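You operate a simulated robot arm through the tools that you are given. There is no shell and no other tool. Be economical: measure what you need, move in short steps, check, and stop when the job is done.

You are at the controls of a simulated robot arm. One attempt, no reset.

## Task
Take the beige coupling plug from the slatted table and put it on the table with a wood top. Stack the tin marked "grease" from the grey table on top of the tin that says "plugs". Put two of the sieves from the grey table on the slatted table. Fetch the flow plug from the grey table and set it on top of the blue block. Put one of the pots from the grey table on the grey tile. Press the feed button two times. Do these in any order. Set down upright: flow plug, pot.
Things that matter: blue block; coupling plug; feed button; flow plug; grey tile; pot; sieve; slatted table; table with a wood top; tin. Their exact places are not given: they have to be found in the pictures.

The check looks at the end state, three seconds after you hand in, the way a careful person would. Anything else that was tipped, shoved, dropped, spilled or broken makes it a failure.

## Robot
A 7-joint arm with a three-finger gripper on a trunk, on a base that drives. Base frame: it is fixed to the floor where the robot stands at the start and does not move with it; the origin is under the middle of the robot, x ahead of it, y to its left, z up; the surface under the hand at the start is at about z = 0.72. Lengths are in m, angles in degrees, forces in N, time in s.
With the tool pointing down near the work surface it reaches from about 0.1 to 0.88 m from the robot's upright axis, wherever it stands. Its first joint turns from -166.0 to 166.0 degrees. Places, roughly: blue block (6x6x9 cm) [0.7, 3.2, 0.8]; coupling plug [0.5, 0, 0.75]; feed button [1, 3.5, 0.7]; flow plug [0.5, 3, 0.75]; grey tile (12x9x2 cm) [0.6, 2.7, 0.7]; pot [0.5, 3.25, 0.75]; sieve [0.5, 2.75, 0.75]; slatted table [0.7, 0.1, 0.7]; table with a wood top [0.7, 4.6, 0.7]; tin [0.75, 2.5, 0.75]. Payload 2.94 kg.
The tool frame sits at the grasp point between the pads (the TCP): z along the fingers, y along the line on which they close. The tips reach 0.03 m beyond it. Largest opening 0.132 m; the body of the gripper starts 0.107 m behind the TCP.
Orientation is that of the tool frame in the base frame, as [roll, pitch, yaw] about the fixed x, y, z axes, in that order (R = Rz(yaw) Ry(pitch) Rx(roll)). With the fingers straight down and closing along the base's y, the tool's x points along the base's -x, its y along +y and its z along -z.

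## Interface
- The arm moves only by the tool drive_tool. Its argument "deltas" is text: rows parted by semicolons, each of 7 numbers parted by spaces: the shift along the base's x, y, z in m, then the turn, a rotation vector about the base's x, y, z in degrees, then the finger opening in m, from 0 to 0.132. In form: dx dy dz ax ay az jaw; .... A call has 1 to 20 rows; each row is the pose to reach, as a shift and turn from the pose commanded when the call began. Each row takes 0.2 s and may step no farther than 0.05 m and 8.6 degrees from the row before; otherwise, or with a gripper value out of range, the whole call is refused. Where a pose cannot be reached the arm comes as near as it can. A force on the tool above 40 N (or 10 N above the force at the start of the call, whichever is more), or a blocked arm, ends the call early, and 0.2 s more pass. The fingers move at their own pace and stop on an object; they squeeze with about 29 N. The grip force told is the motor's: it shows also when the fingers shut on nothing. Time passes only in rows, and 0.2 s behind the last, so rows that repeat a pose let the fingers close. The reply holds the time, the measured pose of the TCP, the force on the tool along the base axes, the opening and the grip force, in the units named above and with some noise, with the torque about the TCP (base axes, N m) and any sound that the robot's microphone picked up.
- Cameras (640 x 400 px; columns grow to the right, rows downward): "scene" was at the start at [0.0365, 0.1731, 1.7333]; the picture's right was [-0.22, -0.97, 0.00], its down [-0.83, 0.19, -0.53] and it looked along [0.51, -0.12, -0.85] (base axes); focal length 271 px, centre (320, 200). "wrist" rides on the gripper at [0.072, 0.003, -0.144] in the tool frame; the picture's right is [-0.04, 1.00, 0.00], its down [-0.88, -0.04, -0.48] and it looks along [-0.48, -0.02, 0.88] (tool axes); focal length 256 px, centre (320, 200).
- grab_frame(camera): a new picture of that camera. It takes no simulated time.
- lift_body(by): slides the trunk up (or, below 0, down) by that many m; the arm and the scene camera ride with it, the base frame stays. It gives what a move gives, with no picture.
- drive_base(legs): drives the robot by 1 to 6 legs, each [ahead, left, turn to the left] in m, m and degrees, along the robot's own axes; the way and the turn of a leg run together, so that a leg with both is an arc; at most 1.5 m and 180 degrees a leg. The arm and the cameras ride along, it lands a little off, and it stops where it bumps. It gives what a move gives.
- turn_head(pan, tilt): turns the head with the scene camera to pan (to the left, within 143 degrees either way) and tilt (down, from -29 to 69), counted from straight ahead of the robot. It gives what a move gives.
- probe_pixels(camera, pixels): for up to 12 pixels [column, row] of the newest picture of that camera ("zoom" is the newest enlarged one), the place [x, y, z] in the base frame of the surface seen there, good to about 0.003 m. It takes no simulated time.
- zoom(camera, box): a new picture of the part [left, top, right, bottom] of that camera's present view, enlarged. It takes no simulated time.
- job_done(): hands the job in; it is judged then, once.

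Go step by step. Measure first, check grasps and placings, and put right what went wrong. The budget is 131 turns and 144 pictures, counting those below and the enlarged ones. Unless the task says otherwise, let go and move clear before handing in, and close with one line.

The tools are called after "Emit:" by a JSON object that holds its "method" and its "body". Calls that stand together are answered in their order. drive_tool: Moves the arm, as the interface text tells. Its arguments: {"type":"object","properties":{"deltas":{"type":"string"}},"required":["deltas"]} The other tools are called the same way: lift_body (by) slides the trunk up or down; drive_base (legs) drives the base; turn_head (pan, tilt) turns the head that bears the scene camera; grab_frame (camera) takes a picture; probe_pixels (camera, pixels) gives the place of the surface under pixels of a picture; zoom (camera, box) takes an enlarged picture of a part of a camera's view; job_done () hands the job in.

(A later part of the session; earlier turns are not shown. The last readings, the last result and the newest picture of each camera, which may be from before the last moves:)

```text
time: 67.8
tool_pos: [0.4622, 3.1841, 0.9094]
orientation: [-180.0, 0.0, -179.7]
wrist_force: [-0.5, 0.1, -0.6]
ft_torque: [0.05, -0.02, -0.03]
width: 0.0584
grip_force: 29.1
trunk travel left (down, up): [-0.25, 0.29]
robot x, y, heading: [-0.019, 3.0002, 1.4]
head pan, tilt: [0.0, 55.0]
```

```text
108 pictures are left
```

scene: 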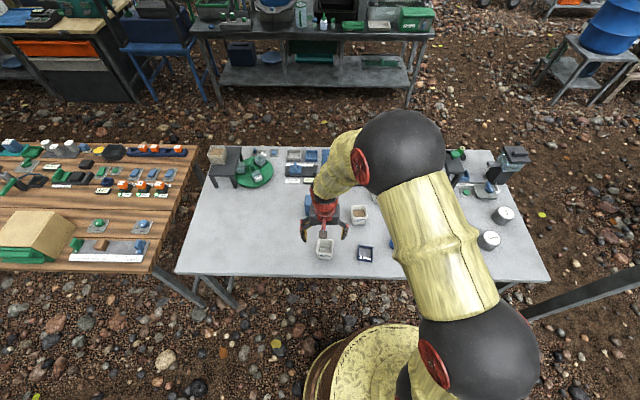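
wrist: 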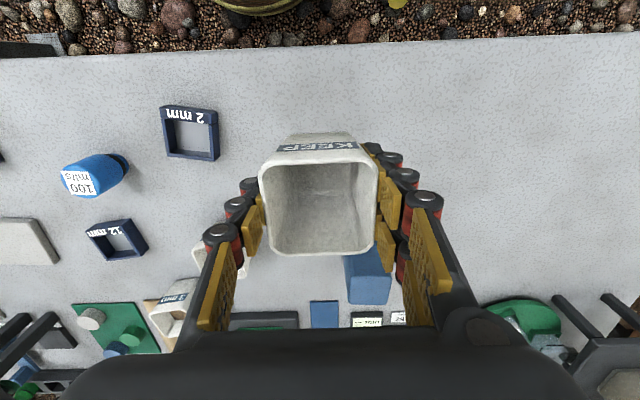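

The pot is held level. I'll carry it over the tile and lower to just above contact.

Emit:
{"method": "drive_tool", "body": {"deltas": "0.0133 -0.042 0 0 0 0 0.03;0.0267 -0.084 0 0 0 0 0.03;0.04 -0.126 0 0 0 0 0.03;0.0533 -0.168 0 0 0 0 0.03;0.0667 -0.21 0 0 0 0 0.03;0.08 -0.252 0 0 0 0 0.03;0.0933 -0.294 0 0 0 0 0.03;0.1067 -0.336 0 0 0 0 0.03;0.12 -0.378 0 0 0 0 0.03;0.1333 -0.42 0 0 0 0 0.03;0.1467 -0.462 0 0 0 0 0.03;0.16 -0.504 0 0 0 0 0.03;0.16 -0.504 -0.04 0 0 0 0.03;0.16 -0.504 -0.08 0 0 0 0.03;0.16 -0.504 -0.11 0 0 0 0.03;0.16 -0.504 -0.12 0 0 0 0.03;0.16 -0.504 -0.12 0 0 0 0.03"}}

Emit:
{"method": "grab_frame", "body": {"camera": "wrist"}}

Emit:
{"method": "grab_frame", "body": {"camera": "scene"}}

```text
time: 71.4
tool_pos: [0.6251, 2.6806, 0.7885]
orientation: [-179.9, -0.1, -179.7]
wrist_force: [0.0, -0.2, -0.8]
ft_torque: [0.01, -0.02, 0.0]
width: 0.0581
grip_force: 29.0
trunk travel left (down, up): [-0.25, 0.29]
robot x, y, heading: [-0.0203, 3.0014, 1.6]
head pan, tilt: [0.0, 55.0]
```

```text
107 pictures are left
```

wrist: 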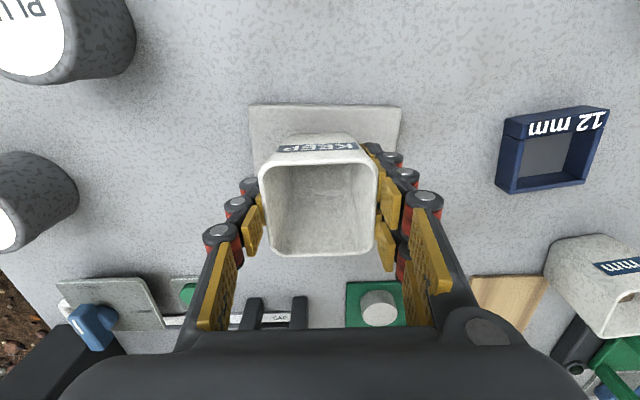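

```text
106 pictures are left
```

scene: 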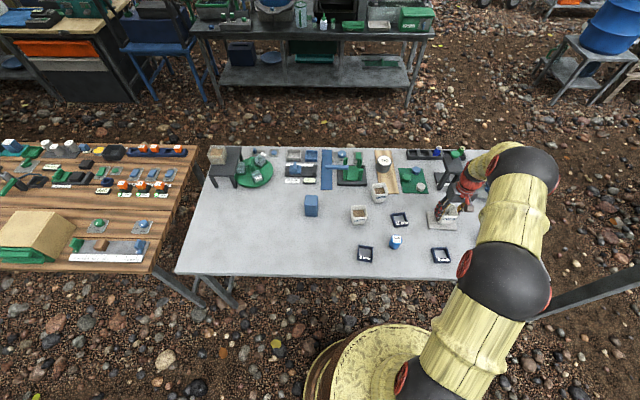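

The pot hovers over the tile, squarely placed. I'll lower it the last few mm, release and rise.

Emit:
{"method": "drive_tool", "body": {"deltas": "0 0 -0.004 0 0 0 0.03;0 0 -0.006 0 0 0 0.03;0 0 -0.006 0 0 0 0.06;0 0 -0.006 0 0 0 0.1;0 0 -0.006 0 0 0 0.1;0 0 -0.006 0 0 0 0.1;0 0 0.02 0 0 0 0.1;0 0 0.06 0 0 0 0.1;0 0 0.1 0 0 0 0.1;0 0 0.14 0 0 0 0.1;0 0 0.18 0 0 0 0.1"}}

Emit:
{"method": "grab_frame", "body": {"camera": "wrist"}}

```text
time: 73.8
tool_pos: [0.6241, 2.6782, 0.9661]
orientation: [179.9, -0.1, -179.6]
wrist_force: [0.8, 0.5, 0.4]
ft_torque: [-0.01, -0.03, -0.01]
width: 0.1002
grip_force: 0.0
trunk travel left (down, up): [-0.25, 0.29]
robot x, y, heading: [-0.0256, 3.0028, 1.2]
head pan, tilt: [0.0, 55.0]
```

```text
105 pictures are left
```

wrist: 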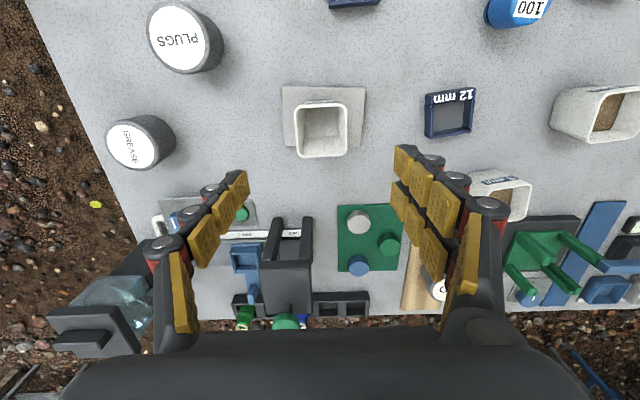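

The pot stands on the tile at (320,130). Next the flow plug: I'll move above it and measure.

Emit:
{"method": "drive_tool", "body": {"deltas": "-0.02 0.038 0 0 0 0 0.1;-0.04 0.076 0 0 0 0 0.1;-0.06 0.114 0 0 0 0 0.1;-0.08 0.152 0 0 0 0 0.1;-0.1 0.19 0 0 0 0 0.1;-0.119 0.227 -0.01 0 0 0 0.1;-0.119 0.227 -0.05 0 0 0 0.1;-0.119 0.227 -0.08 0 0 0 0.1;-0.119 0.227 -0.08 0 0 0 0.1"}}

Emit:
{"method": "grab_frame", "body": {"camera": "wrist"}}

Emit:
{"method": "zoom", "body": {"camera": "scene", "box": [290, 180, 450, 280]}}

```text
time: 75.8
tool_pos: [0.5042, 2.907, 0.8898]
orientation: [180.0, 0.1, -179.7]
wrist_force: [0.9, 0.4, 0.6]
ft_torque: [0.02, 0.0, -0.01]
width: 0.0999
grip_force: 0.1
trunk travel left (down, up): [-0.25, 0.29]
robot x, y, heading: [-0.024, 3.0027, 1.2]
head pan, tilt: [0.0, 55.0]
```

```text
104 pictures are left
```

wrist: 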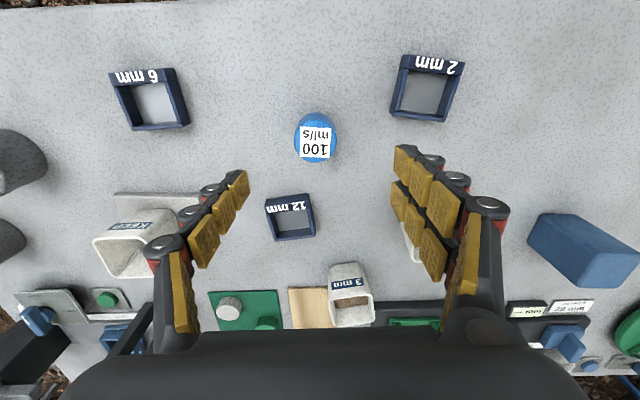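

```text
4.00 times, centred on (370, 230) of scene
```

zoom: 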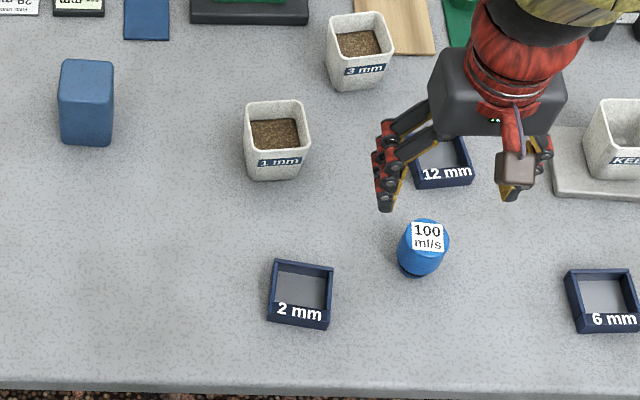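

Emit:
{"method": "probe_pixels", "body": {"camera": "wrist", "pixels": [[297, 140], [335, 140], [316, 158], [316, 128], [316, 118], [545, 245], [590, 235], [600, 272], [625, 255], [540, 220], [420, 240], [580, 225]]}}

Emit:
{"method": "probe_pixels", "body": {"camera": "zoom", "pixels": [[66, 68], [108, 68], [65, 92], [108, 95], [87, 78], [420, 265], [428, 225]]}}

```text
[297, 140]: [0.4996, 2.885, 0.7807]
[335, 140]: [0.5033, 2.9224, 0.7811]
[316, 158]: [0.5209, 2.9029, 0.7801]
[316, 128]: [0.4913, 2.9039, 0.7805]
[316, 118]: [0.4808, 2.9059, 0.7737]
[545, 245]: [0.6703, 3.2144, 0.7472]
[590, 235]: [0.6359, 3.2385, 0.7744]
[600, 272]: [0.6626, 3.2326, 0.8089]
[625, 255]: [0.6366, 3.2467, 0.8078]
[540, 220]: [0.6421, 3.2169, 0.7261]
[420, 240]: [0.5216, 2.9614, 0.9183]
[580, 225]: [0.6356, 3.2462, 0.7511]
```

```text
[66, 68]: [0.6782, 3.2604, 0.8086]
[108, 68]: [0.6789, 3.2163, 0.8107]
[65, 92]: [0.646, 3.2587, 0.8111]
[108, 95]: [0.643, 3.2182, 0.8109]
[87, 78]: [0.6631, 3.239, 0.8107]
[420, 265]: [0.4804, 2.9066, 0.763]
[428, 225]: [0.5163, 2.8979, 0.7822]
```

The plug's axis is (0.501, 2.904), top 0.782; the block top's centre is (0.664, 3.238, 0.810). I'll grasp the plug and lift.

Emit:
{"method": "drive_tool", "body": {"deltas": "-0.003 -0.003 -0.04 0 0 0 0.1;-0.003 -0.003 -0.08 0 0 0 0.1;-0.003 -0.003 -0.11 0 0 0 0.1;-0.003 -0.003 -0.127 0 0 0 0.1;-0.003 -0.003 -0.127 0 0 0 0.02;-0.003 -0.003 -0.127 0 0 0 0.02;-0.003 -0.003 -0.127 0 0 0 0.02;-0.003 -0.003 -0.127 0 0 0 0.02;-0.003 -0.003 -0.127 0 0 0 0.02;-0.003 -0.003 -0.127 0 0 0 0.02;-0.003 -0.003 -0.09 0 0 0 0.02;-0.003 -0.003 -0.05 0 0 0 0.02;-0.003 -0.003 -0.01 0 0 0 0.02;-0.003 -0.003 0.03 0 0 0 0.02"}}

Emit:
{"method": "grab_frame", "body": {"camera": "wrist"}}

Emit:
{"method": "zoom", "body": {"camera": "scene", "box": [310, 180, 470, 280]}}

```text
time: 78.8
tool_pos: [0.502, 2.9043, 0.9189]
orientation: [179.9, -0.1, -179.7]
wrist_force: [0.3, 0.0, -1.2]
ft_torque: [0.0, -0.01, -0.04]
width: 0.042
grip_force: 28.9
trunk travel left (down, up): [-0.25, 0.29]
robot x, y, heading: [-0.0194, 3.002, 1.6]
head pan, tilt: [0.0, 55.0]
```

```text
102 pictures are left
```

wrist: 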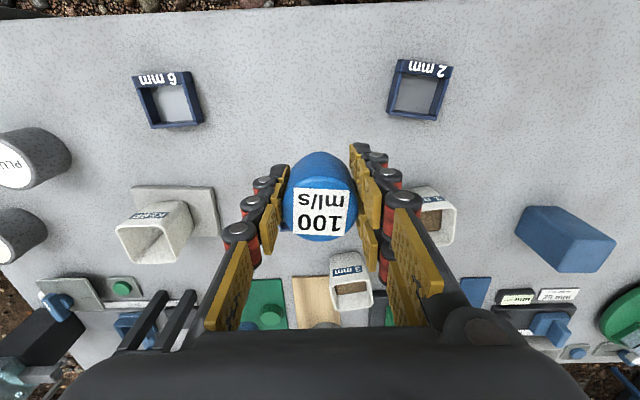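

```text
4.00 times, centred on (390, 230) of scene
```

zoom: 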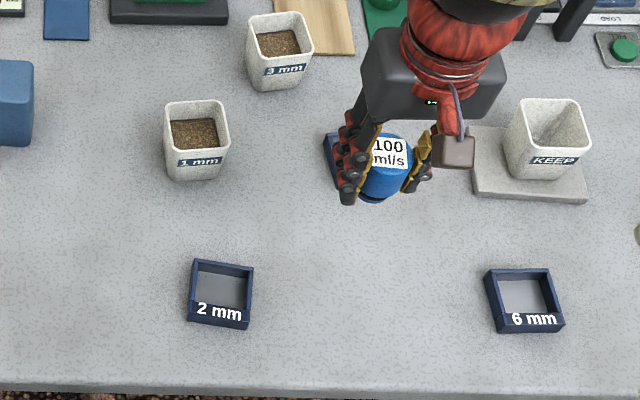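

The flow plug is held upright. I'll carry it over the block, stopping about 8 mm above contact.

Emit:
{"method": "drive_tool", "body": {"deltas": "0.02 0.0418 0 0 0 0 0.02;0.04 0.0835 0 0 0 0 0.02;0.061 0.1253 0 0 0 0 0.02;0.081 0.167 0 0 0 0 0.02;0.101 0.2088 0 0 0 0 0.02;0.1215 0.2505 0 0 0 0 0.02;0.142 0.2923 0 0 0 0 0.02;0.162 0.334 0 0 0 0 0.02;0.162 0.334 -0.03 0 0 0 0.02;0.162 0.334 -0.055 0 0 0 0.02;0.162 0.334 -0.055 0 0 0 0.02"}}

Emit:
{"method": "grab_frame", "body": {"camera": "wrist"}}

Emit:
{"method": "zoom", "body": {"camera": "scene", "box": [260, 160, 370, 229]}}

```text
time: 81.2
tool_pos: [0.6638, 3.2378, 0.8643]
orientation: [179.9, 0.0, -179.7]
wrist_force: [0.3, -0.2, -1.7]
ft_torque: [-0.03, 0.02, 0.03]
width: 0.0422
grip_force: 29.1
trunk travel left (down, up): [-0.25, 0.29]
robot x, y, heading: [-0.026, 2.9989, 1.2]
head pan, tilt: [0.0, 55.0]
```

```text
100 pictures are left
```

wrist: 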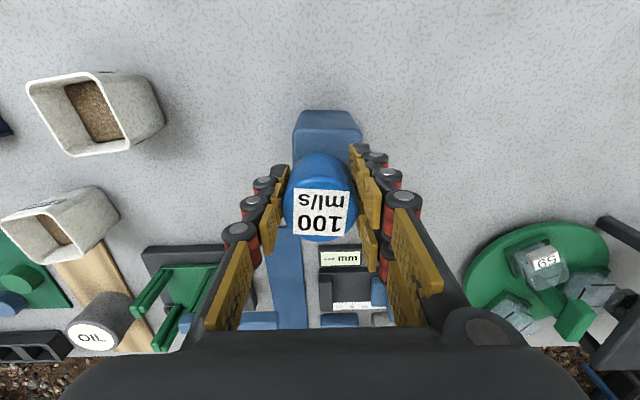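

```text
5.80 times, centred on (315, 194) of scene
```

zoom: 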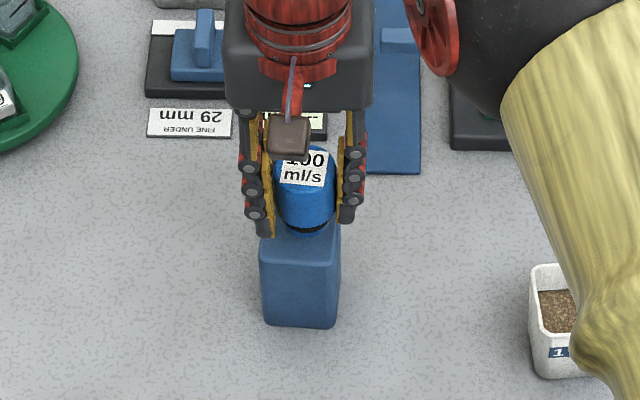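

The plug is aligned with the block. I'll lower the last 10 mm in small steps, release and rise straight up.

Emit:
{"method": "drive_tool", "body": {"deltas": "0 0 -0.004 0 0 0 0.02;0 0 -0.007 0 0 0 0.02;0 0 -0.0095 0 0 0 0.02;0 0 -0.0095 0 0 0 0.02;0 0 -0.0095 0 0 0 0.05;0 0 -0.0095 0 0 0 0.09;0 0 -0.0095 0 0 0 0.09;0 0 -0.0095 0 0 0 0.09;0 0 0.02 0 0 0 0.09;0 0 0.06 0 0 0 0.09;0 0 0.1 0 0 0 0.09;0 0 0.14 0 0 0 0.09;-0.03 0 0.17 0 0 0 0.09"}}

Emit:
{"method": "grab_frame", "body": {"camera": "wrist"}}

Emit:
{"method": "zoom", "body": {"camera": "scene", "box": [200, 140, 370, 229]}}

```text
time: 84.0
tool_pos: [0.6334, 3.2388, 1.034]
orientation: [180.0, 0.0, -179.6]
wrist_force: [-0.1, -0.3, -0.1]
ft_torque: [0.03, -0.06, -0.02]
width: 0.0904
grip_force: 0.1
trunk travel left (down, up): [-0.25, 0.29]
robot x, y, heading: [-0.023, 2.9966, 1.2]
head pan, tilt: [0.0, 55.0]
```

```text
98 pictures are left
```

wrist: 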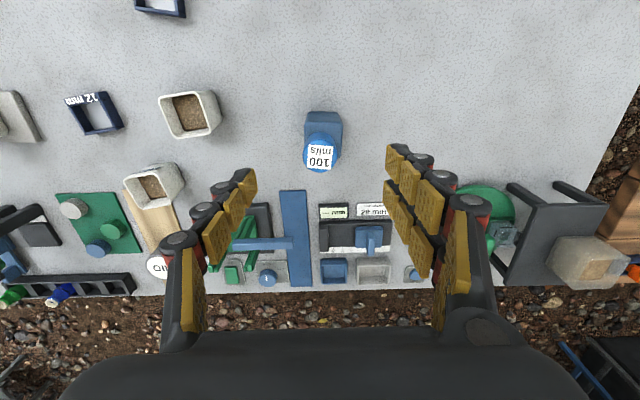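

```text
3.76 times, centred on (285, 184) of scene
```

zoom: 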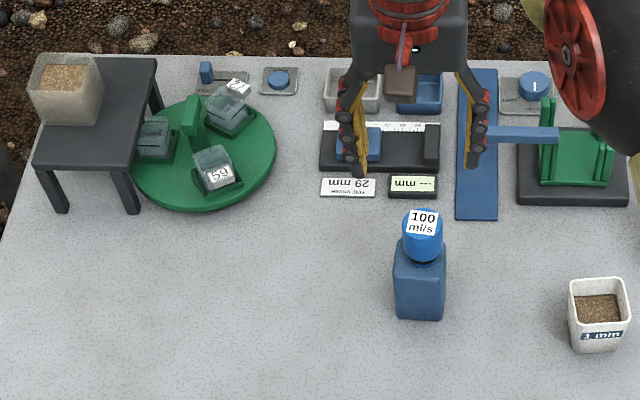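

The flow plug stands upright on the block. Now the FEED button: I'll probe the turntable cups near it for clearance.

Emit:
{"method": "probe_pixels", "body": {"camera": "zoom", "pixels": [[237, 87], [228, 97], [245, 115], [210, 155], [190, 105], [278, 78], [268, 125], [325, 85], [207, 70], [60, 70], [150, 65], [225, 120]]}}

```text
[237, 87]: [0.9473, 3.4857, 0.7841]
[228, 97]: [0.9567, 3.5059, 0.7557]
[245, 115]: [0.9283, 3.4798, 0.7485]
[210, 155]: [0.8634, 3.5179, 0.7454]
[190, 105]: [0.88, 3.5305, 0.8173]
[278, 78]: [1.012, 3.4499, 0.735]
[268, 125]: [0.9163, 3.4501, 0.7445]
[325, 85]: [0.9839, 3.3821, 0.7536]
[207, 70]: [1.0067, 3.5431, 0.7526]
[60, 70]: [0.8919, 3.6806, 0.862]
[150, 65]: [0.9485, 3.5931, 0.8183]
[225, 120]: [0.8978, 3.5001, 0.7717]
```

The nearest cup tops out at z 0.785, so a forward tilt of 30° clears it. I'll drive left 0.42 m and 0.10 m ahead.

Emit:
{"method": "drive_base", "body": {"legs": [[0, 0.42, -1.3], [0.1, 0, 0]]}}

Emit:
{"method": "turn_head", "body": {"pan": -5, "tilt": 50}}

Emit:
{"method": "grab_frame", "body": {"camera": "scene"}}

Emit:
{"method": "grab_frame", "body": {"camera": "wrist"}}

```text
time: 87.3
tool_pos: [0.7376, 3.6382, 1.0317]
orientation: [180.0, -0.1, 178.7]
wrist_force: [1.4, -0.3, -0.7]
ft_torque: [0.01, 0.01, -0.01]
width: 0.0899
grip_force: 0.0
trunk travel left (down, up): [-0.25, 0.29]
robot x, y, heading: [0.074, 3.4199, -0.2]
head pan, tilt: [0.0, 55.0]
```

```text
time: 88.0
tool_pos: [0.7367, 3.6386, 1.0335]
orientation: [180.0, 0.0, 178.7]
wrist_force: [0.3, -0.5, 0.1]
ft_torque: [0.03, 0.0, 0.02]
width: 0.0899
grip_force: 0.0
trunk travel left (down, up): [-0.25, 0.29]
robot x, y, heading: [0.0747, 3.4181, -0.4]
head pan, tilt: [-5.0, 50.0]
```

```text
96 pictures are left
```

scene: 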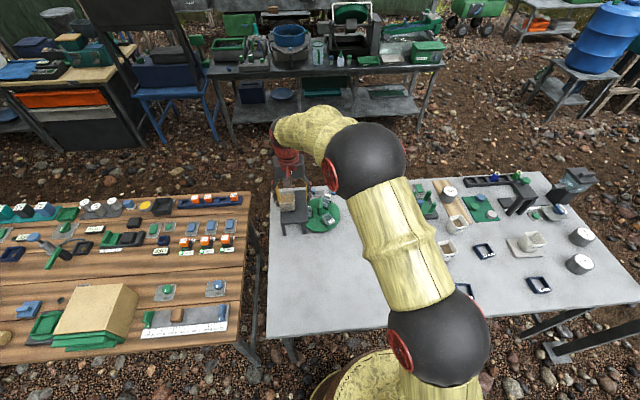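

```text
95 pictures are left
```

wrist: 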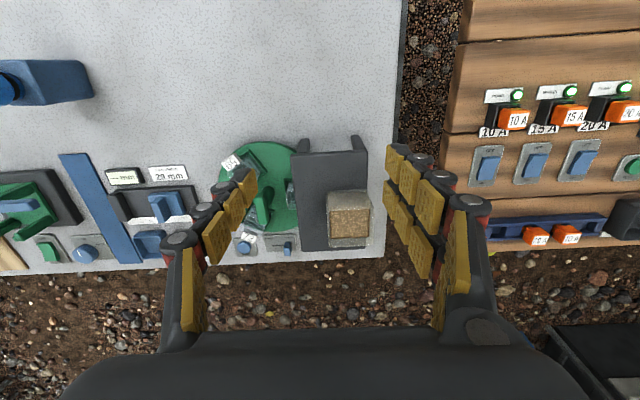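

The button appears in the wrist view at (245,248). I'll probe it again from here, then close and tilt the hand.

Emit:
{"method": "probe_pixels", "body": {"camera": "wrist", "pixels": [[245, 248], [242, 245], [250, 252], [245, 260]]}}

Emit:
{"method": "zoom", "body": {"camera": "wrist", "box": [200, 200, 328, 280]}}

Emit:
{"method": "drive_tool", "body": {"deltas": "0 -0.03 0.01 0 0 0 0;0 -0.06 0.02 0 0 0 0;0 -0.09 0.02 0 0 0 0;0 -0.12 0.02 0 -5 0 0;0 -0.15 0.02 0 -10 0 0;0.02 -0.17 0.02 0 -15 0 0;0.05 -0.19 0.02 0 -20 0 0;0.09 -0.192 0.02 0 -25 0 0;0.13 -0.192 0.02 0 -30 0 0;0.17 -0.192 0.0 0 -30 0 0;0.21 -0.192 -0.02 0 -30 0 0;0.235 -0.192 -0.06 0 -30 0 0;0.235 -0.192 -0.06 0 -30 0 0"}}

Emit:
{"method": "grab_frame", "body": {"camera": "wrist"}}

```text
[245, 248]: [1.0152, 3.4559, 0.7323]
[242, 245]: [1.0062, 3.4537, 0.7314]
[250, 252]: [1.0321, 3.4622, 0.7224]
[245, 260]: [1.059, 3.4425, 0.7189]
```

```text
5.00 times, centred on (264, 240) of wrist
```

zoom: 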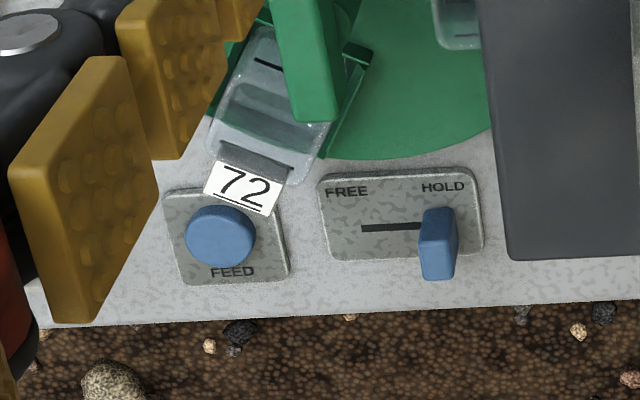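

```text
time: 90.8
tool_pos: [0.9719, 3.445, 0.973]
orientation: [179.3, 29.9, 178.5]
wrist_force: [-0.4, 0.0, -0.6]
ft_torque: [-0.02, 0.02, 0.0]
width: 0.0
grip_force: 28.6
trunk travel left (down, up): [-0.25, 0.29]
robot x, y, heading: [0.0746, 3.416, -0.3]
head pan, tilt: [-5.0, 50.0]
```

```text
93 pictures are left
```

wrist: 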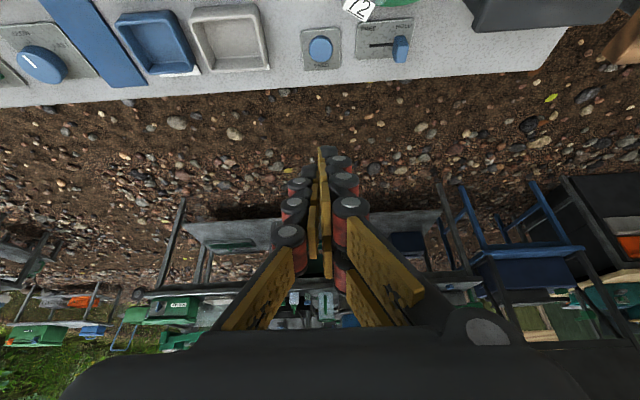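

The tilted pose is reachable. The button shows at (320,48), so I'll probe it.

Emit:
{"method": "probe_pixels", "body": {"camera": "wrist", "pixels": [[320, 48], [313, 48], [328, 48], [320, 40], [320, 57], [358, 5]]}}

```text
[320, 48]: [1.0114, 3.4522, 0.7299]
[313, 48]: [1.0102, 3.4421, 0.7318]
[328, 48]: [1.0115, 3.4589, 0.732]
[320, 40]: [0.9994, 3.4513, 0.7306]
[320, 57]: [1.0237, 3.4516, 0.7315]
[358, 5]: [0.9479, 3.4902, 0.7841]
```

The button centre is (1.012, 3.4505), top 0.732. I'll bring the closed tips just above it.

Emit:
{"method": "drive_tool", "body": {"deltas": "0.015 0.003 -0.04 0 0 0 0;0.03 0.0055 -0.08 0 0 0 0;0.031 0.0055 -0.12 0 0 0 0;0.031 0.0055 -0.16 0 0 0 0;0.031 0.0055 -0.19 0 0 0 0;0.031 0.0055 -0.2 0 0 0 0;0.031 0.0055 -0.2 0 0 0 0"}}

Emit:
{"method": "turn_head", "body": {"pan": 5, "tilt": 50}}

Emit:
{"method": "zoom", "body": {"camera": "scene", "box": [240, 120, 400, 220]}}

Emit:
{"method": "grab_frame", "body": {"camera": "wrist"}}

```text
time: 92.4
tool_pos: [1.0024, 3.4516, 0.7735]
orientation: [179.2, 30.0, 178.5]
wrist_force: [-0.3, -0.5, -0.3]
ft_torque: [-0.02, 0.0, 0.03]
width: 0.0
grip_force: 28.9
trunk travel left (down, up): [-0.25, 0.29]
robot x, y, heading: [0.0735, 3.4213, -0.5]
head pan, tilt: [-5.0, 50.0]
```

```text
time: 93.1
tool_pos: [1.0027, 3.4516, 0.7736]
orientation: [179.2, 29.9, 178.6]
wrist_force: [-0.7, 0.1, 0.8]
ft_torque: [0.04, 0.01, -0.01]
width: 0.0002
grip_force: 28.7
trunk travel left (down, up): [-0.25, 0.29]
robot x, y, heading: [0.0718, 3.4181, -0.4]
head pan, tilt: [5.0, 50.0]
```

```text
4.00 times, centred on (320, 170) of scene
```

zoom: 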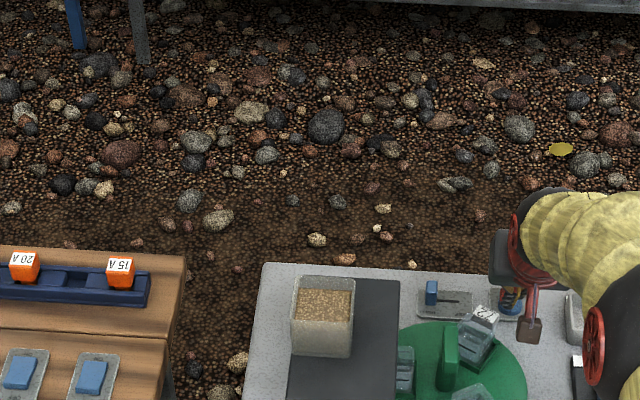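

```text
91 pictures are left
```

wrist: 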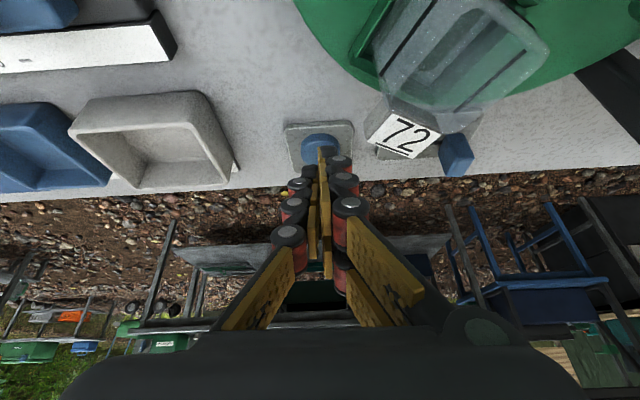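

The tips are over the button. I'll press down in 2 mm steps, watching force and sound.

Emit:
{"method": "drive_tool", "body": {"deltas": "0 0 -0.004 0 0 0 0;0 0 -0.008 0 0 0 0;0 0 -0.01 0 0 0 0;0 0 -0.012 0 0 0 0;0 0 -0.014 0 0 0 0;0 0 -0.014 0 0 0 0"}}

```text
time: 94.5
tool_pos: [1.0033, 3.4531, 0.7604]
orientation: [179.2, 30.1, 178.5]
wrist_force: [-1.9, 0.8, 6.8]
ft_torque: [0.06, 0.09, -0.02]
width: 0.0001
grip_force: 29.2
trunk travel left (down, up): [-0.25, 0.29]
robot x, y, heading: [0.0727, 3.4178, -0.4]
head pan, tilt: [5.0, 50.0]
heard: click
```

A click was heard at 6.8 N: that's press one. I'll release fully upward and check.

Emit:
{"method": "drive_tool", "body": {"deltas": "0 0 0.006 0 0 0 0;0 0 0.016 0 0 0 0;0 0 0.016 0 0 0 0;0 0 0.016 0 0 0 0"}}

Emit:
{"method": "drive_tool", "body": {"deltas": "0 0 -0.006 0 0 0 0;0 0 -0.01 0 0 0 0;0 0 -0.012 0 0 0 0;0 0 -0.014 0 0 0 0;0 0 -0.016 0 0 0 0;0 0 -0.016 0 0 0 0"}}

```text
time: 95.5
tool_pos: [1.0026, 3.4523, 0.7749]
orientation: [179.3, 30.0, 178.5]
wrist_force: [0.4, 0.7, -0.1]
ft_torque: [0.0, 0.01, 0.02]
width: 0.0
grip_force: 28.5
trunk travel left (down, up): [-0.25, 0.29]
robot x, y, heading: [0.0724, 3.4193, -0.3]
head pan, tilt: [5.0, 50.0]
```

```text
time: 96.9
tool_pos: [1.0032, 3.4531, 0.7607]
orientation: [179.2, 30.1, 178.6]
wrist_force: [-1.3, 1.0, 5.0]
ft_torque: [0.03, 0.04, -0.02]
width: 0.0002
grip_force: 28.7
trunk travel left (down, up): [-0.25, 0.29]
robot x, y, heading: [0.0738, 3.4212, -0.3]
head pan, tilt: [5.0, 50.0]
heard: click
```

The second click was heard, so two presses are done. I'll retreat up and back, untilting the hand.

Emit:
{"method": "drive_tool", "body": {"deltas": "0 0 0.02 0 0 0 0;0 0 0.06 0 0 0 0;0 0 0.1 0 0 0 0;-0.01 0 0.14 0 0 0 0;-0.02 0 0.18 0 0 0 0;-0.04 0 0.22 0 0 0 0;-0.08 0 0.24 0 5 0 0;-0.12 0 0.25 0 10 0 0.05;-0.16 0 0.26 0 15 0 0.1;-0.2 0 0.27 0 20 0 0.1;-0.24 0 0.27 0 25 0 0.1;-0.28 0 0.27 0 30 0 0.1;-0.32 -0.01 0.27 0 30 0 0.1;-0.36 -0.02 0.27 0 30 0 0.1;-0.4 -0.03 0.27 0 30 0 0.1;-0.44 -0.03 0.27 0 30 0 0.1;-0.48 -0.03 0.27 0 30 0 0.1;-0.51 -0.03 0.27 0 30 0 0.1"}}

Emit:
{"method": "grab_frame", "body": {"camera": "scene"}}

```text
time: 100.7
tool_pos: [0.493, 3.4231, 1.0281]
orientation: [180.0, 0.1, 178.7]
wrist_force: [-1.0, -1.2, -0.5]
ft_torque: [0.03, -0.01, 0.02]
width: 0.1001
grip_force: 0.0
trunk travel left (down, up): [-0.25, 0.29]
robot x, y, heading: [0.0722, 3.4182, -0.1]
head pan, tilt: [5.0, 50.0]
```

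```text
90 pictures are left
```

scene: 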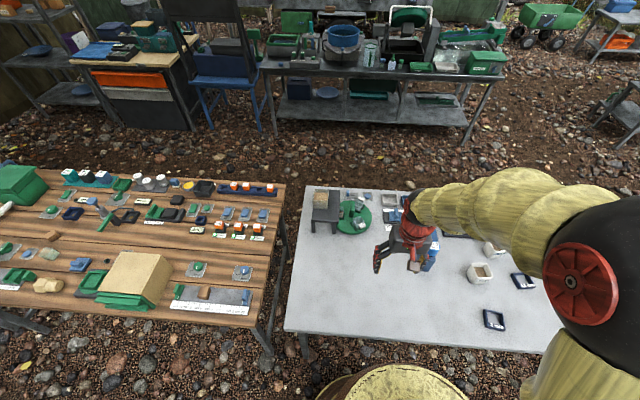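

Now I drive to the right end for the tins, backing off 0.10 m first.

Emit:
{"method": "drive_base", "body": {"legs": [[-0.1, 0, 0], [0, -0.75, 0]]}}

Emit:
{"method": "turn_head", "body": {"pan": -10, "tilt": 55}}

Emit:
{"method": "grab_frame", "body": {"camera": "scene"}}

Emit:
{"method": "grab_frame", "body": {"camera": "wrist"}}

```text
time: 105.5
tool_pos: [0.3886, 2.6719, 1.0282]
orientation: [-180.0, 0.0, 178.1]
wrist_force: [0.4, 1.0, 0.1]
ft_torque: [0.01, 0.01, 0.0]
width: 0.1
grip_force: 0.1
trunk travel left (down, up): [-0.25, 0.29]
robot x, y, heading: [-0.0342, 2.6705, -0.7]
head pan, tilt: [5.0, 50.0]
```

```text
time: 106.2
tool_pos: [0.3876, 2.671, 1.0283]
orientation: [180.0, 0.0, 178.1]
wrist_force: [-0.3, 0.0, 0.8]
ft_torque: [0.0, -0.01, 0.0]
width: 0.1002
grip_force: 0.1
trunk travel left (down, up): [-0.25, 0.29]
robot x, y, heading: [-0.0286, 2.6682, -1.0]
head pan, tilt: [-10.0, 55.0]
```

```text
89 pictures are left
```

scene: 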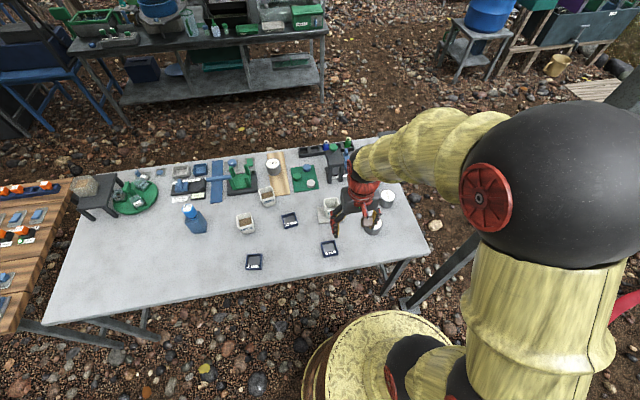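

```text
88 pictures are left
```

wrist: 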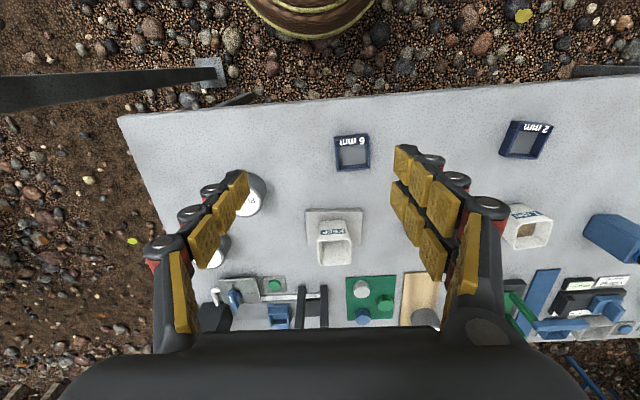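

My elbow bulges to the right, so I'll check its distance from the post before moving.

Emit:
{"method": "probe_pixels", "body": {"camera": "scene", "pixels": [[560, 160], [490, 195], [590, 250], [630, 150], [470, 245], [430, 285], [625, 95], [540, 320], [387, 198], [373, 222]]}}

Emit:
{"method": "turn_head", "body": {"pan": -50, "tilt": 20}}

Emit:
{"method": "grab_frame", "body": {"camera": "scene"}}

```text
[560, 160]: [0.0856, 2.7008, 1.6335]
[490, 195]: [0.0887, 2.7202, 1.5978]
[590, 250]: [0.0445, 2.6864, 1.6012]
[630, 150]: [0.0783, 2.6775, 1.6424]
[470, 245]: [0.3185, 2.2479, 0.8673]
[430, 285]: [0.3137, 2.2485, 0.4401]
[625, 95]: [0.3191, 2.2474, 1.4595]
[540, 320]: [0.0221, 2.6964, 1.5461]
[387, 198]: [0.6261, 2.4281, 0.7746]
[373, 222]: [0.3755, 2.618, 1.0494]
```

```text
time: 107.3
tool_pos: [0.388, 2.6713, 1.0276]
orientation: [-180.0, -0.1, 178.1]
wrist_force: [0.0, -0.1, -0.1]
ft_torque: [-0.02, 0.0, 0.02]
width: 0.1
grip_force: 0.1
trunk travel left (down, up): [-0.25, 0.29]
robot x, y, heading: [-0.0324, 2.669, -1.0]
head pan, tilt: [-50.0, 20.0]
```

```text
87 pictures are left
```

scene: 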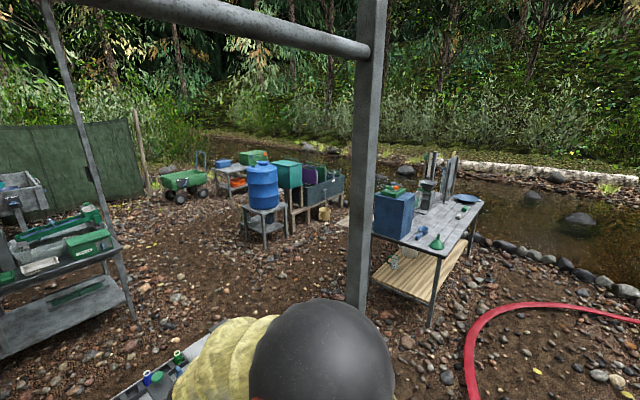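

The elbow is over 0.35 m from the post, so that's fine. I'll move the hand above the GREASE tin to measure it.

Emit:
{"method": "drive_tool", "body": {"deltas": "0.03 -0.033 0 0 0 0 0.12;0.06 -0.066 0 0 0 0 0.12;0.09 -0.1 0 0 0 0 0.12;0.12 -0.133 -0.01 0 0 0 0.12;0.15 -0.166 -0.02 0 0 0 0.12;0.18 -0.2 -0.03 0 0 0 0.12;0.21 -0.22 -0.05 0 0 0 0.12;0.22 -0.23 -0.09 0 0 0 0.12;0.22 -0.23 -0.11 0 0 0 0.12;0.22 -0.23 -0.11 0 0 0 0.12"}}

Emit:
{"method": "grab_frame", "body": {"camera": "wrist"}}

```text
time: 109.5
tool_pos: [0.6075, 2.4428, 0.9181]
orientation: [180.0, 0.0, 178.1]
wrist_force: [-0.2, -0.7, -0.1]
ft_torque: [-0.01, -0.02, 0.0]
width: 0.1199
grip_force: 0.1
trunk travel left (down, up): [-0.25, 0.29]
robot x, y, heading: [-0.0292, 2.6714, -0.9]
head pan, tilt: [-50.0, 20.0]
```

```text
86 pictures are left
```

wrist: 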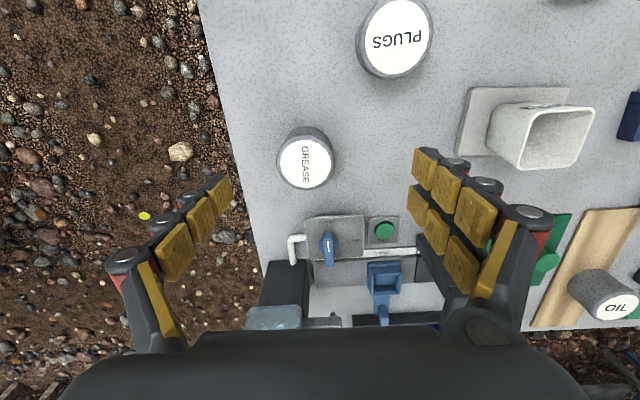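

GREASE is at (305,162) and PLUGS at (395,38). I'll probe the rims of both.

Emit:
{"method": "probe_pixels", "body": {"camera": "wrist", "pixels": [[282, 162], [329, 162], [305, 140], [304, 185], [304, 162], [362, 38], [428, 38], [395, 10], [393, 73], [395, 38], [287, 240], [330, 232]]}}

```text
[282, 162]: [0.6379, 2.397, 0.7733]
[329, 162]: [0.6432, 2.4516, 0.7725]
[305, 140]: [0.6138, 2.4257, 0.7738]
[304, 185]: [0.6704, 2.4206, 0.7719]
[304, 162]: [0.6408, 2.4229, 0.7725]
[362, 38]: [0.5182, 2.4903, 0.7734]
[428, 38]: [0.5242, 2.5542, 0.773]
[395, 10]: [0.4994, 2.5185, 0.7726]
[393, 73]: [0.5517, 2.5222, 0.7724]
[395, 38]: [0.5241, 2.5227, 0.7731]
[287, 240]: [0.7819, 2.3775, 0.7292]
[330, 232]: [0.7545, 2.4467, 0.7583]
```

GREASE centre is (0.641, 2.4235) and PLUGS centre is (0.5245, 2.522), both with tops at 0.773. I'll grasp GREASE and lift it.

Emit:
{"method": "drive_tool", "body": {"deltas": "0.0335 -0.0195 -0.02 0 0 0 0.12;0.0335 -0.0195 -0.06 0 0 0 0.12;0.0335 -0.0195 -0.1 0 0 0 0.12;0.0335 -0.0195 -0.14 0 0 0 0.12;0.0335 -0.0195 -0.161 0 0 0 0.12;0.0335 -0.0195 -0.161 0 0 0 0.04;0.0335 -0.0195 -0.161 0 0 0 0.04;0.0335 -0.0195 -0.161 0 0 0 0.04;0.0335 -0.0195 -0.161 0 0 0 0.04;0.0335 -0.0195 -0.161 0 0 0 0.04;0.0335 -0.0195 -0.161 0 0 0 0.04;0.0335 -0.0195 -0.12 0 0 0 0.04;0.0335 -0.0195 -0.08 0 0 0 0.04;0.0335 -0.0195 -0.05 0 0 0 0.04"}}

Emit:
{"method": "grab_frame", "body": {"camera": "wrist"}}

```text
time: 112.5
tool_pos: [0.6437, 2.4227, 0.8689]
orientation: [-179.9, -0.2, 178.1]
wrist_force: [-1.4, 0.5, -2.3]
ft_torque: [-0.02, -0.01, -0.02]
width: 0.0672
grip_force: 29.2
trunk travel left (down, up): [-0.25, 0.29]
robot x, y, heading: [-0.0306, 2.6691, -1.0]
head pan, tilt: [-50.0, 20.0]
```

```text
85 pictures are left
```

wrist: 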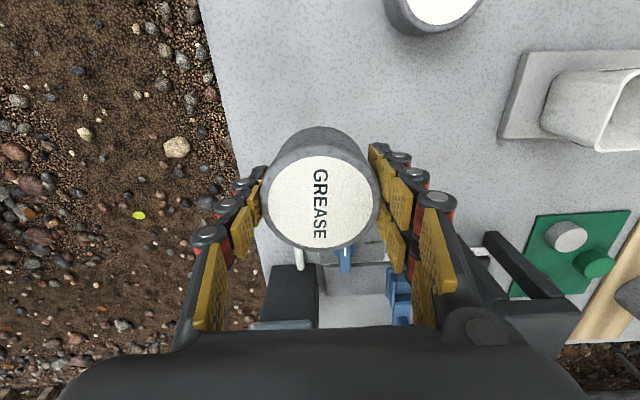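

GREASE is held (width 0.067). I'll probe the tin's top to get its offset from the tool.

Emit:
{"method": "probe_pixels", "body": {"camera": "wrist", "pixels": [[270, 203], [374, 203], [320, 160], [320, 245], [320, 203]]}}

```text
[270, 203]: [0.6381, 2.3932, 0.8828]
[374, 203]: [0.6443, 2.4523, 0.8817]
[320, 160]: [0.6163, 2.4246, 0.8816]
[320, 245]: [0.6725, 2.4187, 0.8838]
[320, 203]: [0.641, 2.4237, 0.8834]
```

There's essentially no offset. I'll carry it over PLUGS and stop about 8 mm above contact.

Emit:
{"method": "drive_tool", "body": {"deltas": "-0.03 0.025 0 0 0 0 0.04;-0.06 0.05 0 0 0 0 0.04;-0.09 0.075 0 0 0 0 0.04;-0.118 0.099 0 0 0 0 0.04;-0.118 0.099 -0.025 0 0 0 0.04;-0.118 0.099 -0.047 0 0 0 0.04;-0.118 0.099 -0.047 0 0 0 0.04"}}

Emit:
{"method": "turn_head", "body": {"pan": -15, "tilt": 55}}

Emit:
{"method": "grab_frame", "body": {"camera": "wrist"}}

Emit:
{"method": "zoom", "body": {"camera": "scene", "box": [260, 130, 420, 250]}}

```text
time: 114.1
tool_pos: [0.5235, 2.522, 0.8207]
orientation: [180.0, 0.0, 178.1]
wrist_force: [0.3, -0.5, -1.7]
ft_torque: [-0.01, -0.02, 0.02]
width: 0.0676
grip_force: 29.2
trunk travel left (down, up): [-0.25, 0.29]
robot x, y, heading: [-0.0307, 2.6695, -1.0]
head pan, tilt: [-50.0, 20.0]
```

```text
time: 115.1
tool_pos: [0.5241, 2.5216, 0.8212]
orientation: [180.0, -0.1, 178.1]
wrist_force: [-0.9, -0.5, -1.7]
ft_torque: [0.01, 0.03, -0.01]
width: 0.0671
grip_force: 29.2
trunk travel left (down, up): [-0.25, 0.29]
robot x, y, heading: [-0.0302, 2.6744, -0.8]
head pan, tilt: [-15.0, 55.0]
```

```text
84 pictures are left
```

wrist: 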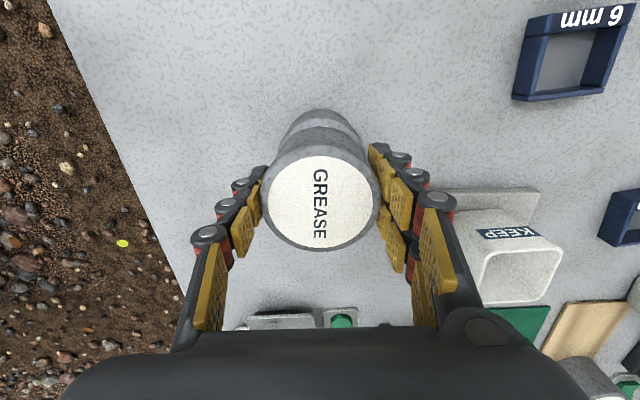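

```text
3.33 times, centred on (340, 190) of scene
```

zoom: 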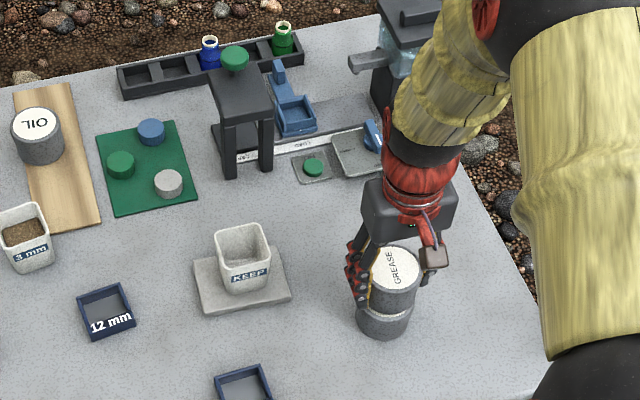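

The tins are aligned in both views. I'll lower gently, release and rise straight up.

Emit:
{"method": "drive_tool", "body": {"deltas": "0.001 0 -0.004 0 0 0 0.04;0.001 0 -0.007 0 0 0 0.04;0.001 0 -0.009 0 0 0 0.04;0.001 0 -0.009 0 0 0 0.04;0.001 0 -0.009 0 0 0 0.08;0.001 0 -0.009 0 0 0 0.115;0.001 0 -0.009 0 0 0 0.115;0.001 0 -0.009 0 0 0 0.115;0.001 0 0.02 0 0 0 0.115;0.001 0 0.06 0 0 0 0.115;0.001 0 0.1 0 0 0 0.115;0.001 0 0.14 0 0 0 0.115"}}

Emit:
{"method": "grab_frame", "body": {"camera": "wrist"}}

Emit:
{"method": "zoom", "body": {"camera": "scene", "box": [260, 130, 420, 250]}}

```text
time: 117.7
tool_pos: [0.5212, 2.519, 0.9606]
orientation: [-180.0, -0.1, 178.1]
wrist_force: [-1.1, -0.1, -0.5]
ft_torque: [0.0, -0.03, -0.03]
width: 0.1153
grip_force: 0.3
trunk travel left (down, up): [-0.25, 0.29]
robot x, y, heading: [-0.0301, 2.6726, -0.9]
head pan, tilt: [-15.0, 55.0]
```

```text
82 pictures are left
```

wrist: 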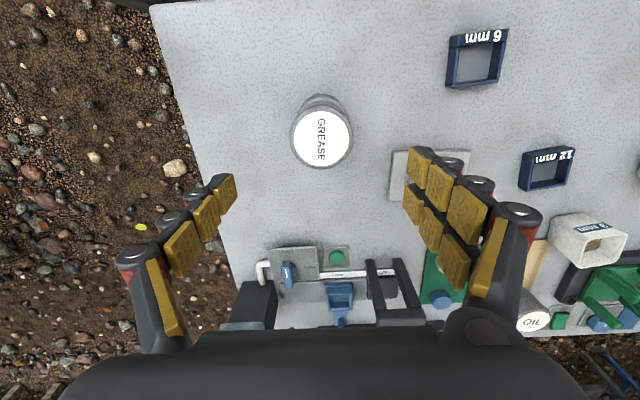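

```text
3.33 times, centred on (340, 190) of scene
```

zoom: 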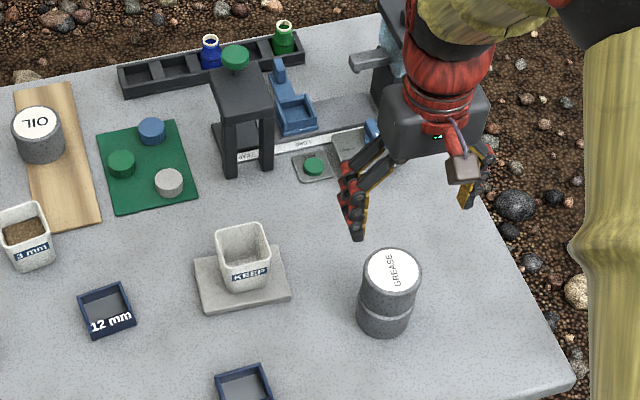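

GREASE sits squarely on PLUGS. Next I measure the 6 mm sieve in the wrist view at (477,58) and check the 12 mm one.

Emit:
{"method": "probe_pixels", "body": {"camera": "wrist", "pixels": [[452, 62], [503, 60], [478, 40], [473, 85], [476, 62], [478, 33], [525, 170], [570, 170], [548, 155], [545, 187], [548, 172]]}}

Emit:
{"method": "zoom", "body": {"camera": "wrist", "box": [410, 0, 600, 200]}}

```text
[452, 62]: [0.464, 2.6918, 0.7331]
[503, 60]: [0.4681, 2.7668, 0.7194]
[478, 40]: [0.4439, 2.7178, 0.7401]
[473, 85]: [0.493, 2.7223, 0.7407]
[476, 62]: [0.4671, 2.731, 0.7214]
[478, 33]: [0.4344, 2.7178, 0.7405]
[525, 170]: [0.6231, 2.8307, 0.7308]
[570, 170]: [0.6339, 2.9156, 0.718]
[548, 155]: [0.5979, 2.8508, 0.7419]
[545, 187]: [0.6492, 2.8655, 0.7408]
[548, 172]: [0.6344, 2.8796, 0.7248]
```

```text
2.00 times, centred on (505, 100) of wrist
```

zoom: 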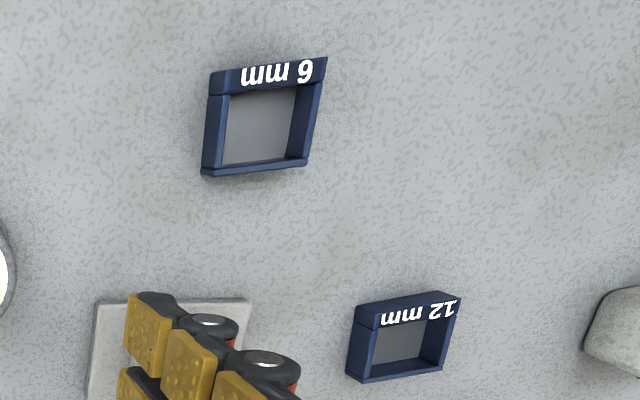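

The 6 mm sieve is about (0.467, 2.718), top 0.741. I'll hover over it for accurate measurement.

Emit:
{"method": "drive_tool", "body": {"deltas": "-0.012 0.04 0 0 0 0 0.1;-0.024 0.08 0 0 0 0 0.1;-0.036 0.12 0 0 0 0 0.1;-0.048 0.16 0 0 0 0 0.1;-0.054 0.199 0 0 0 0 0.1;-0.054 0.199 -0.04 0 0 0 0.1;-0.054 0.199 -0.08 0 0 0 0.1;-0.054 0.199 -0.11 0 0 0 0.1;-0.054 0.199 -0.11 0 0 0 0.1"}}

Emit:
{"method": "grab_frame", "body": {"camera": "wrist"}}

Emit:
{"method": "probe_pixels", "body": {"camera": "wrist", "pixels": [[290, 130], [350, 130], [320, 110], [320, 165]]}}

```text
time: 119.7
tool_pos: [0.4693, 2.7194, 0.8511]
orientation: [180.0, 0.0, 178.1]
wrist_force: [-0.2, 0.0, 0.2]
ft_torque: [0.02, 0.02, 0.0]
width: 0.1
grip_force: 0.0
trunk travel left (down, up): [-0.25, 0.29]
robot x, y, heading: [-0.0301, 2.6728, -0.8]
head pan, tilt: [-15.0, 55.0]
```

```text
79 pictures are left
```

wrist: 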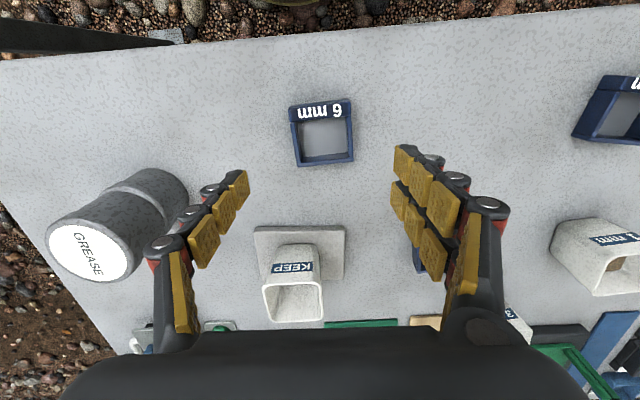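

```text
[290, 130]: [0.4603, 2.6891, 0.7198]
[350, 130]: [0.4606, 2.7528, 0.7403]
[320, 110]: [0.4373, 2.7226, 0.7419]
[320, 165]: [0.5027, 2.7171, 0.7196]
```

The sieve's centre is about (0.463, 2.7225), turned about 6°. I'll match the turn, descend with tips near the surface, close and lift.

Emit:
{"method": "drive_tool", "body": {"deltas": "-0.006 0.003 -0.03 0 0 6 0.1;-0.006 0.003 -0.06 0 0 6 0.1;-0.006 0.003 -0.09 0 0 6 0.1;-0.006 0.003 -0.0985 0 0 6 0.1;-0.006 0.003 -0.0985 0 0 6 0.04;-0.006 0.003 -0.0985 0 0 6 0.03;-0.006 0.003 -0.0985 0 0 6 0.03;-0.006 0.003 -0.0985 0 0 6 0.03;-0.006 0.003 -0.0985 0 0 6 0.03;-0.006 0.003 -0.07 0 0 6 0.03;-0.006 0.003 -0.03 0 0 6 0.03;-0.006 0.003 0.01 0 0 6 0.03;-0.006 0.003 0.05 0 0 6 0.03"}}

Emit:
{"method": "grab_frame", "body": {"camera": "wrist"}}

```text
time: 122.5
tool_pos: [0.4646, 2.7236, 0.8974]
orientation: [-180.0, -0.1, -175.9]
wrist_force: [-0.4, 0.2, 0.4]
ft_torque: [0.02, 0.0, -0.02]
width: 0.059
grip_force: 28.9
trunk travel left (down, up): [-0.25, 0.29]
robot x, y, heading: [-0.0315, 2.6675, -0.9]
head pan, tilt: [-15.0, 55.0]
```

```text
78 pictures are left
```

wrist: 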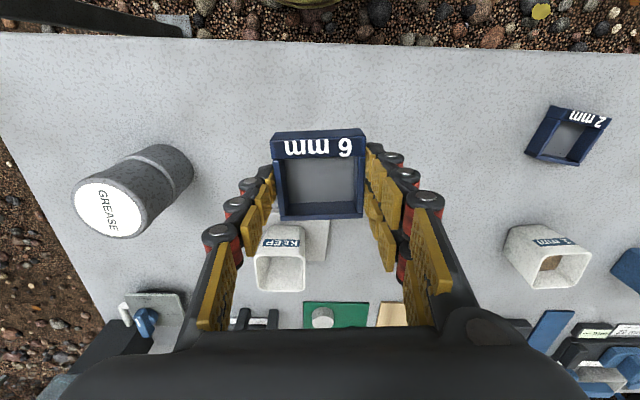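

The 6 mm sieve is held level. I'll raise it, back away, and drive to the slatted table.

Emit:
{"method": "drive_tool", "body": {"deltas": "-0.03 -0.01 0.03 0 0 0 0.03;-0.06 -0.03 0.06 0 0 0 0.03;-0.07 -0.05 0.1 0 0 0 0.03"}}

Emit:
{"method": "drive_base", "body": {"legs": [[-0.4, 0, 1], [0, -1.3, 0], [0, -1.3, 0], [0.4, 0, 0]]}}

Emit:
{"method": "turn_head", "body": {"pan": 0, "tilt": 58}}

Emit:
{"method": "grab_frame", "body": {"camera": "scene"}}

Emit:
{"method": "grab_frame", "body": {"camera": "wrist"}}

```text
time: 123.3
tool_pos: [0.3907, 2.6717, 0.9995]
orientation: [-180.0, -0.1, -175.9]
wrist_force: [-0.4, 0.9, -0.3]
ft_torque: [-0.06, 0.03, 0.0]
width: 0.0591
grip_force: 28.2
trunk travel left (down, up): [-0.25, 0.29]
robot x, y, heading: [-0.0329, 2.668, -0.6]
head pan, tilt: [-15.0, 55.0]
```

```text
time: 140.1
tool_pos: [0.444, 0.1246, 0.998]
orientation: [-180.0, -0.1, -173.9]
wrist_force: [-0.1, -0.1, 0.1]
ft_torque: [0.01, 0.01, -0.03]
width: 0.0589
grip_force: 29.1
trunk travel left (down, up): [-0.25, 0.29]
robot x, y, heading: [0.0247, 0.11, 1.2]
head pan, tilt: [-15.0, 55.0]
```

```text
time: 140.9
tool_pos: [0.4441, 0.1242, 0.9993]
orientation: [179.9, 0.0, -174.0]
wrist_force: [0.1, 0.0, 0.8]
ft_torque: [0.0, -0.05, -0.01]
width: 0.0589
grip_force: 29.2
trunk travel left (down, up): [-0.25, 0.29]
robot x, y, heading: [0.0219, 0.1088, 0.9]
head pan, tilt: [0.0, 58.0]
```

```text
77 pictures are left
```

scene: 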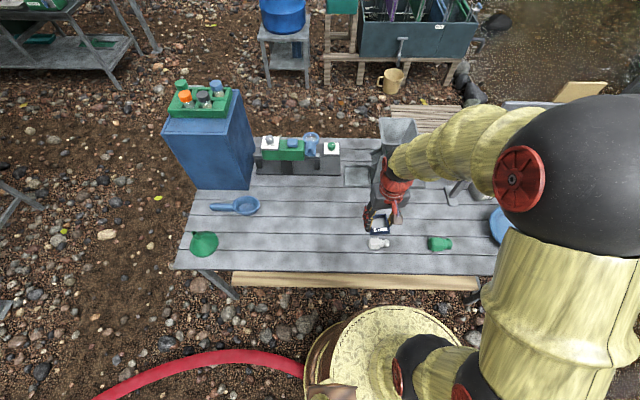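

```text
76 pictures are left
```

wrist: 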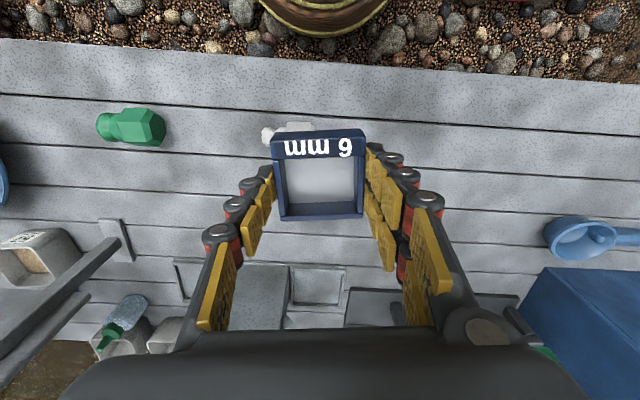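

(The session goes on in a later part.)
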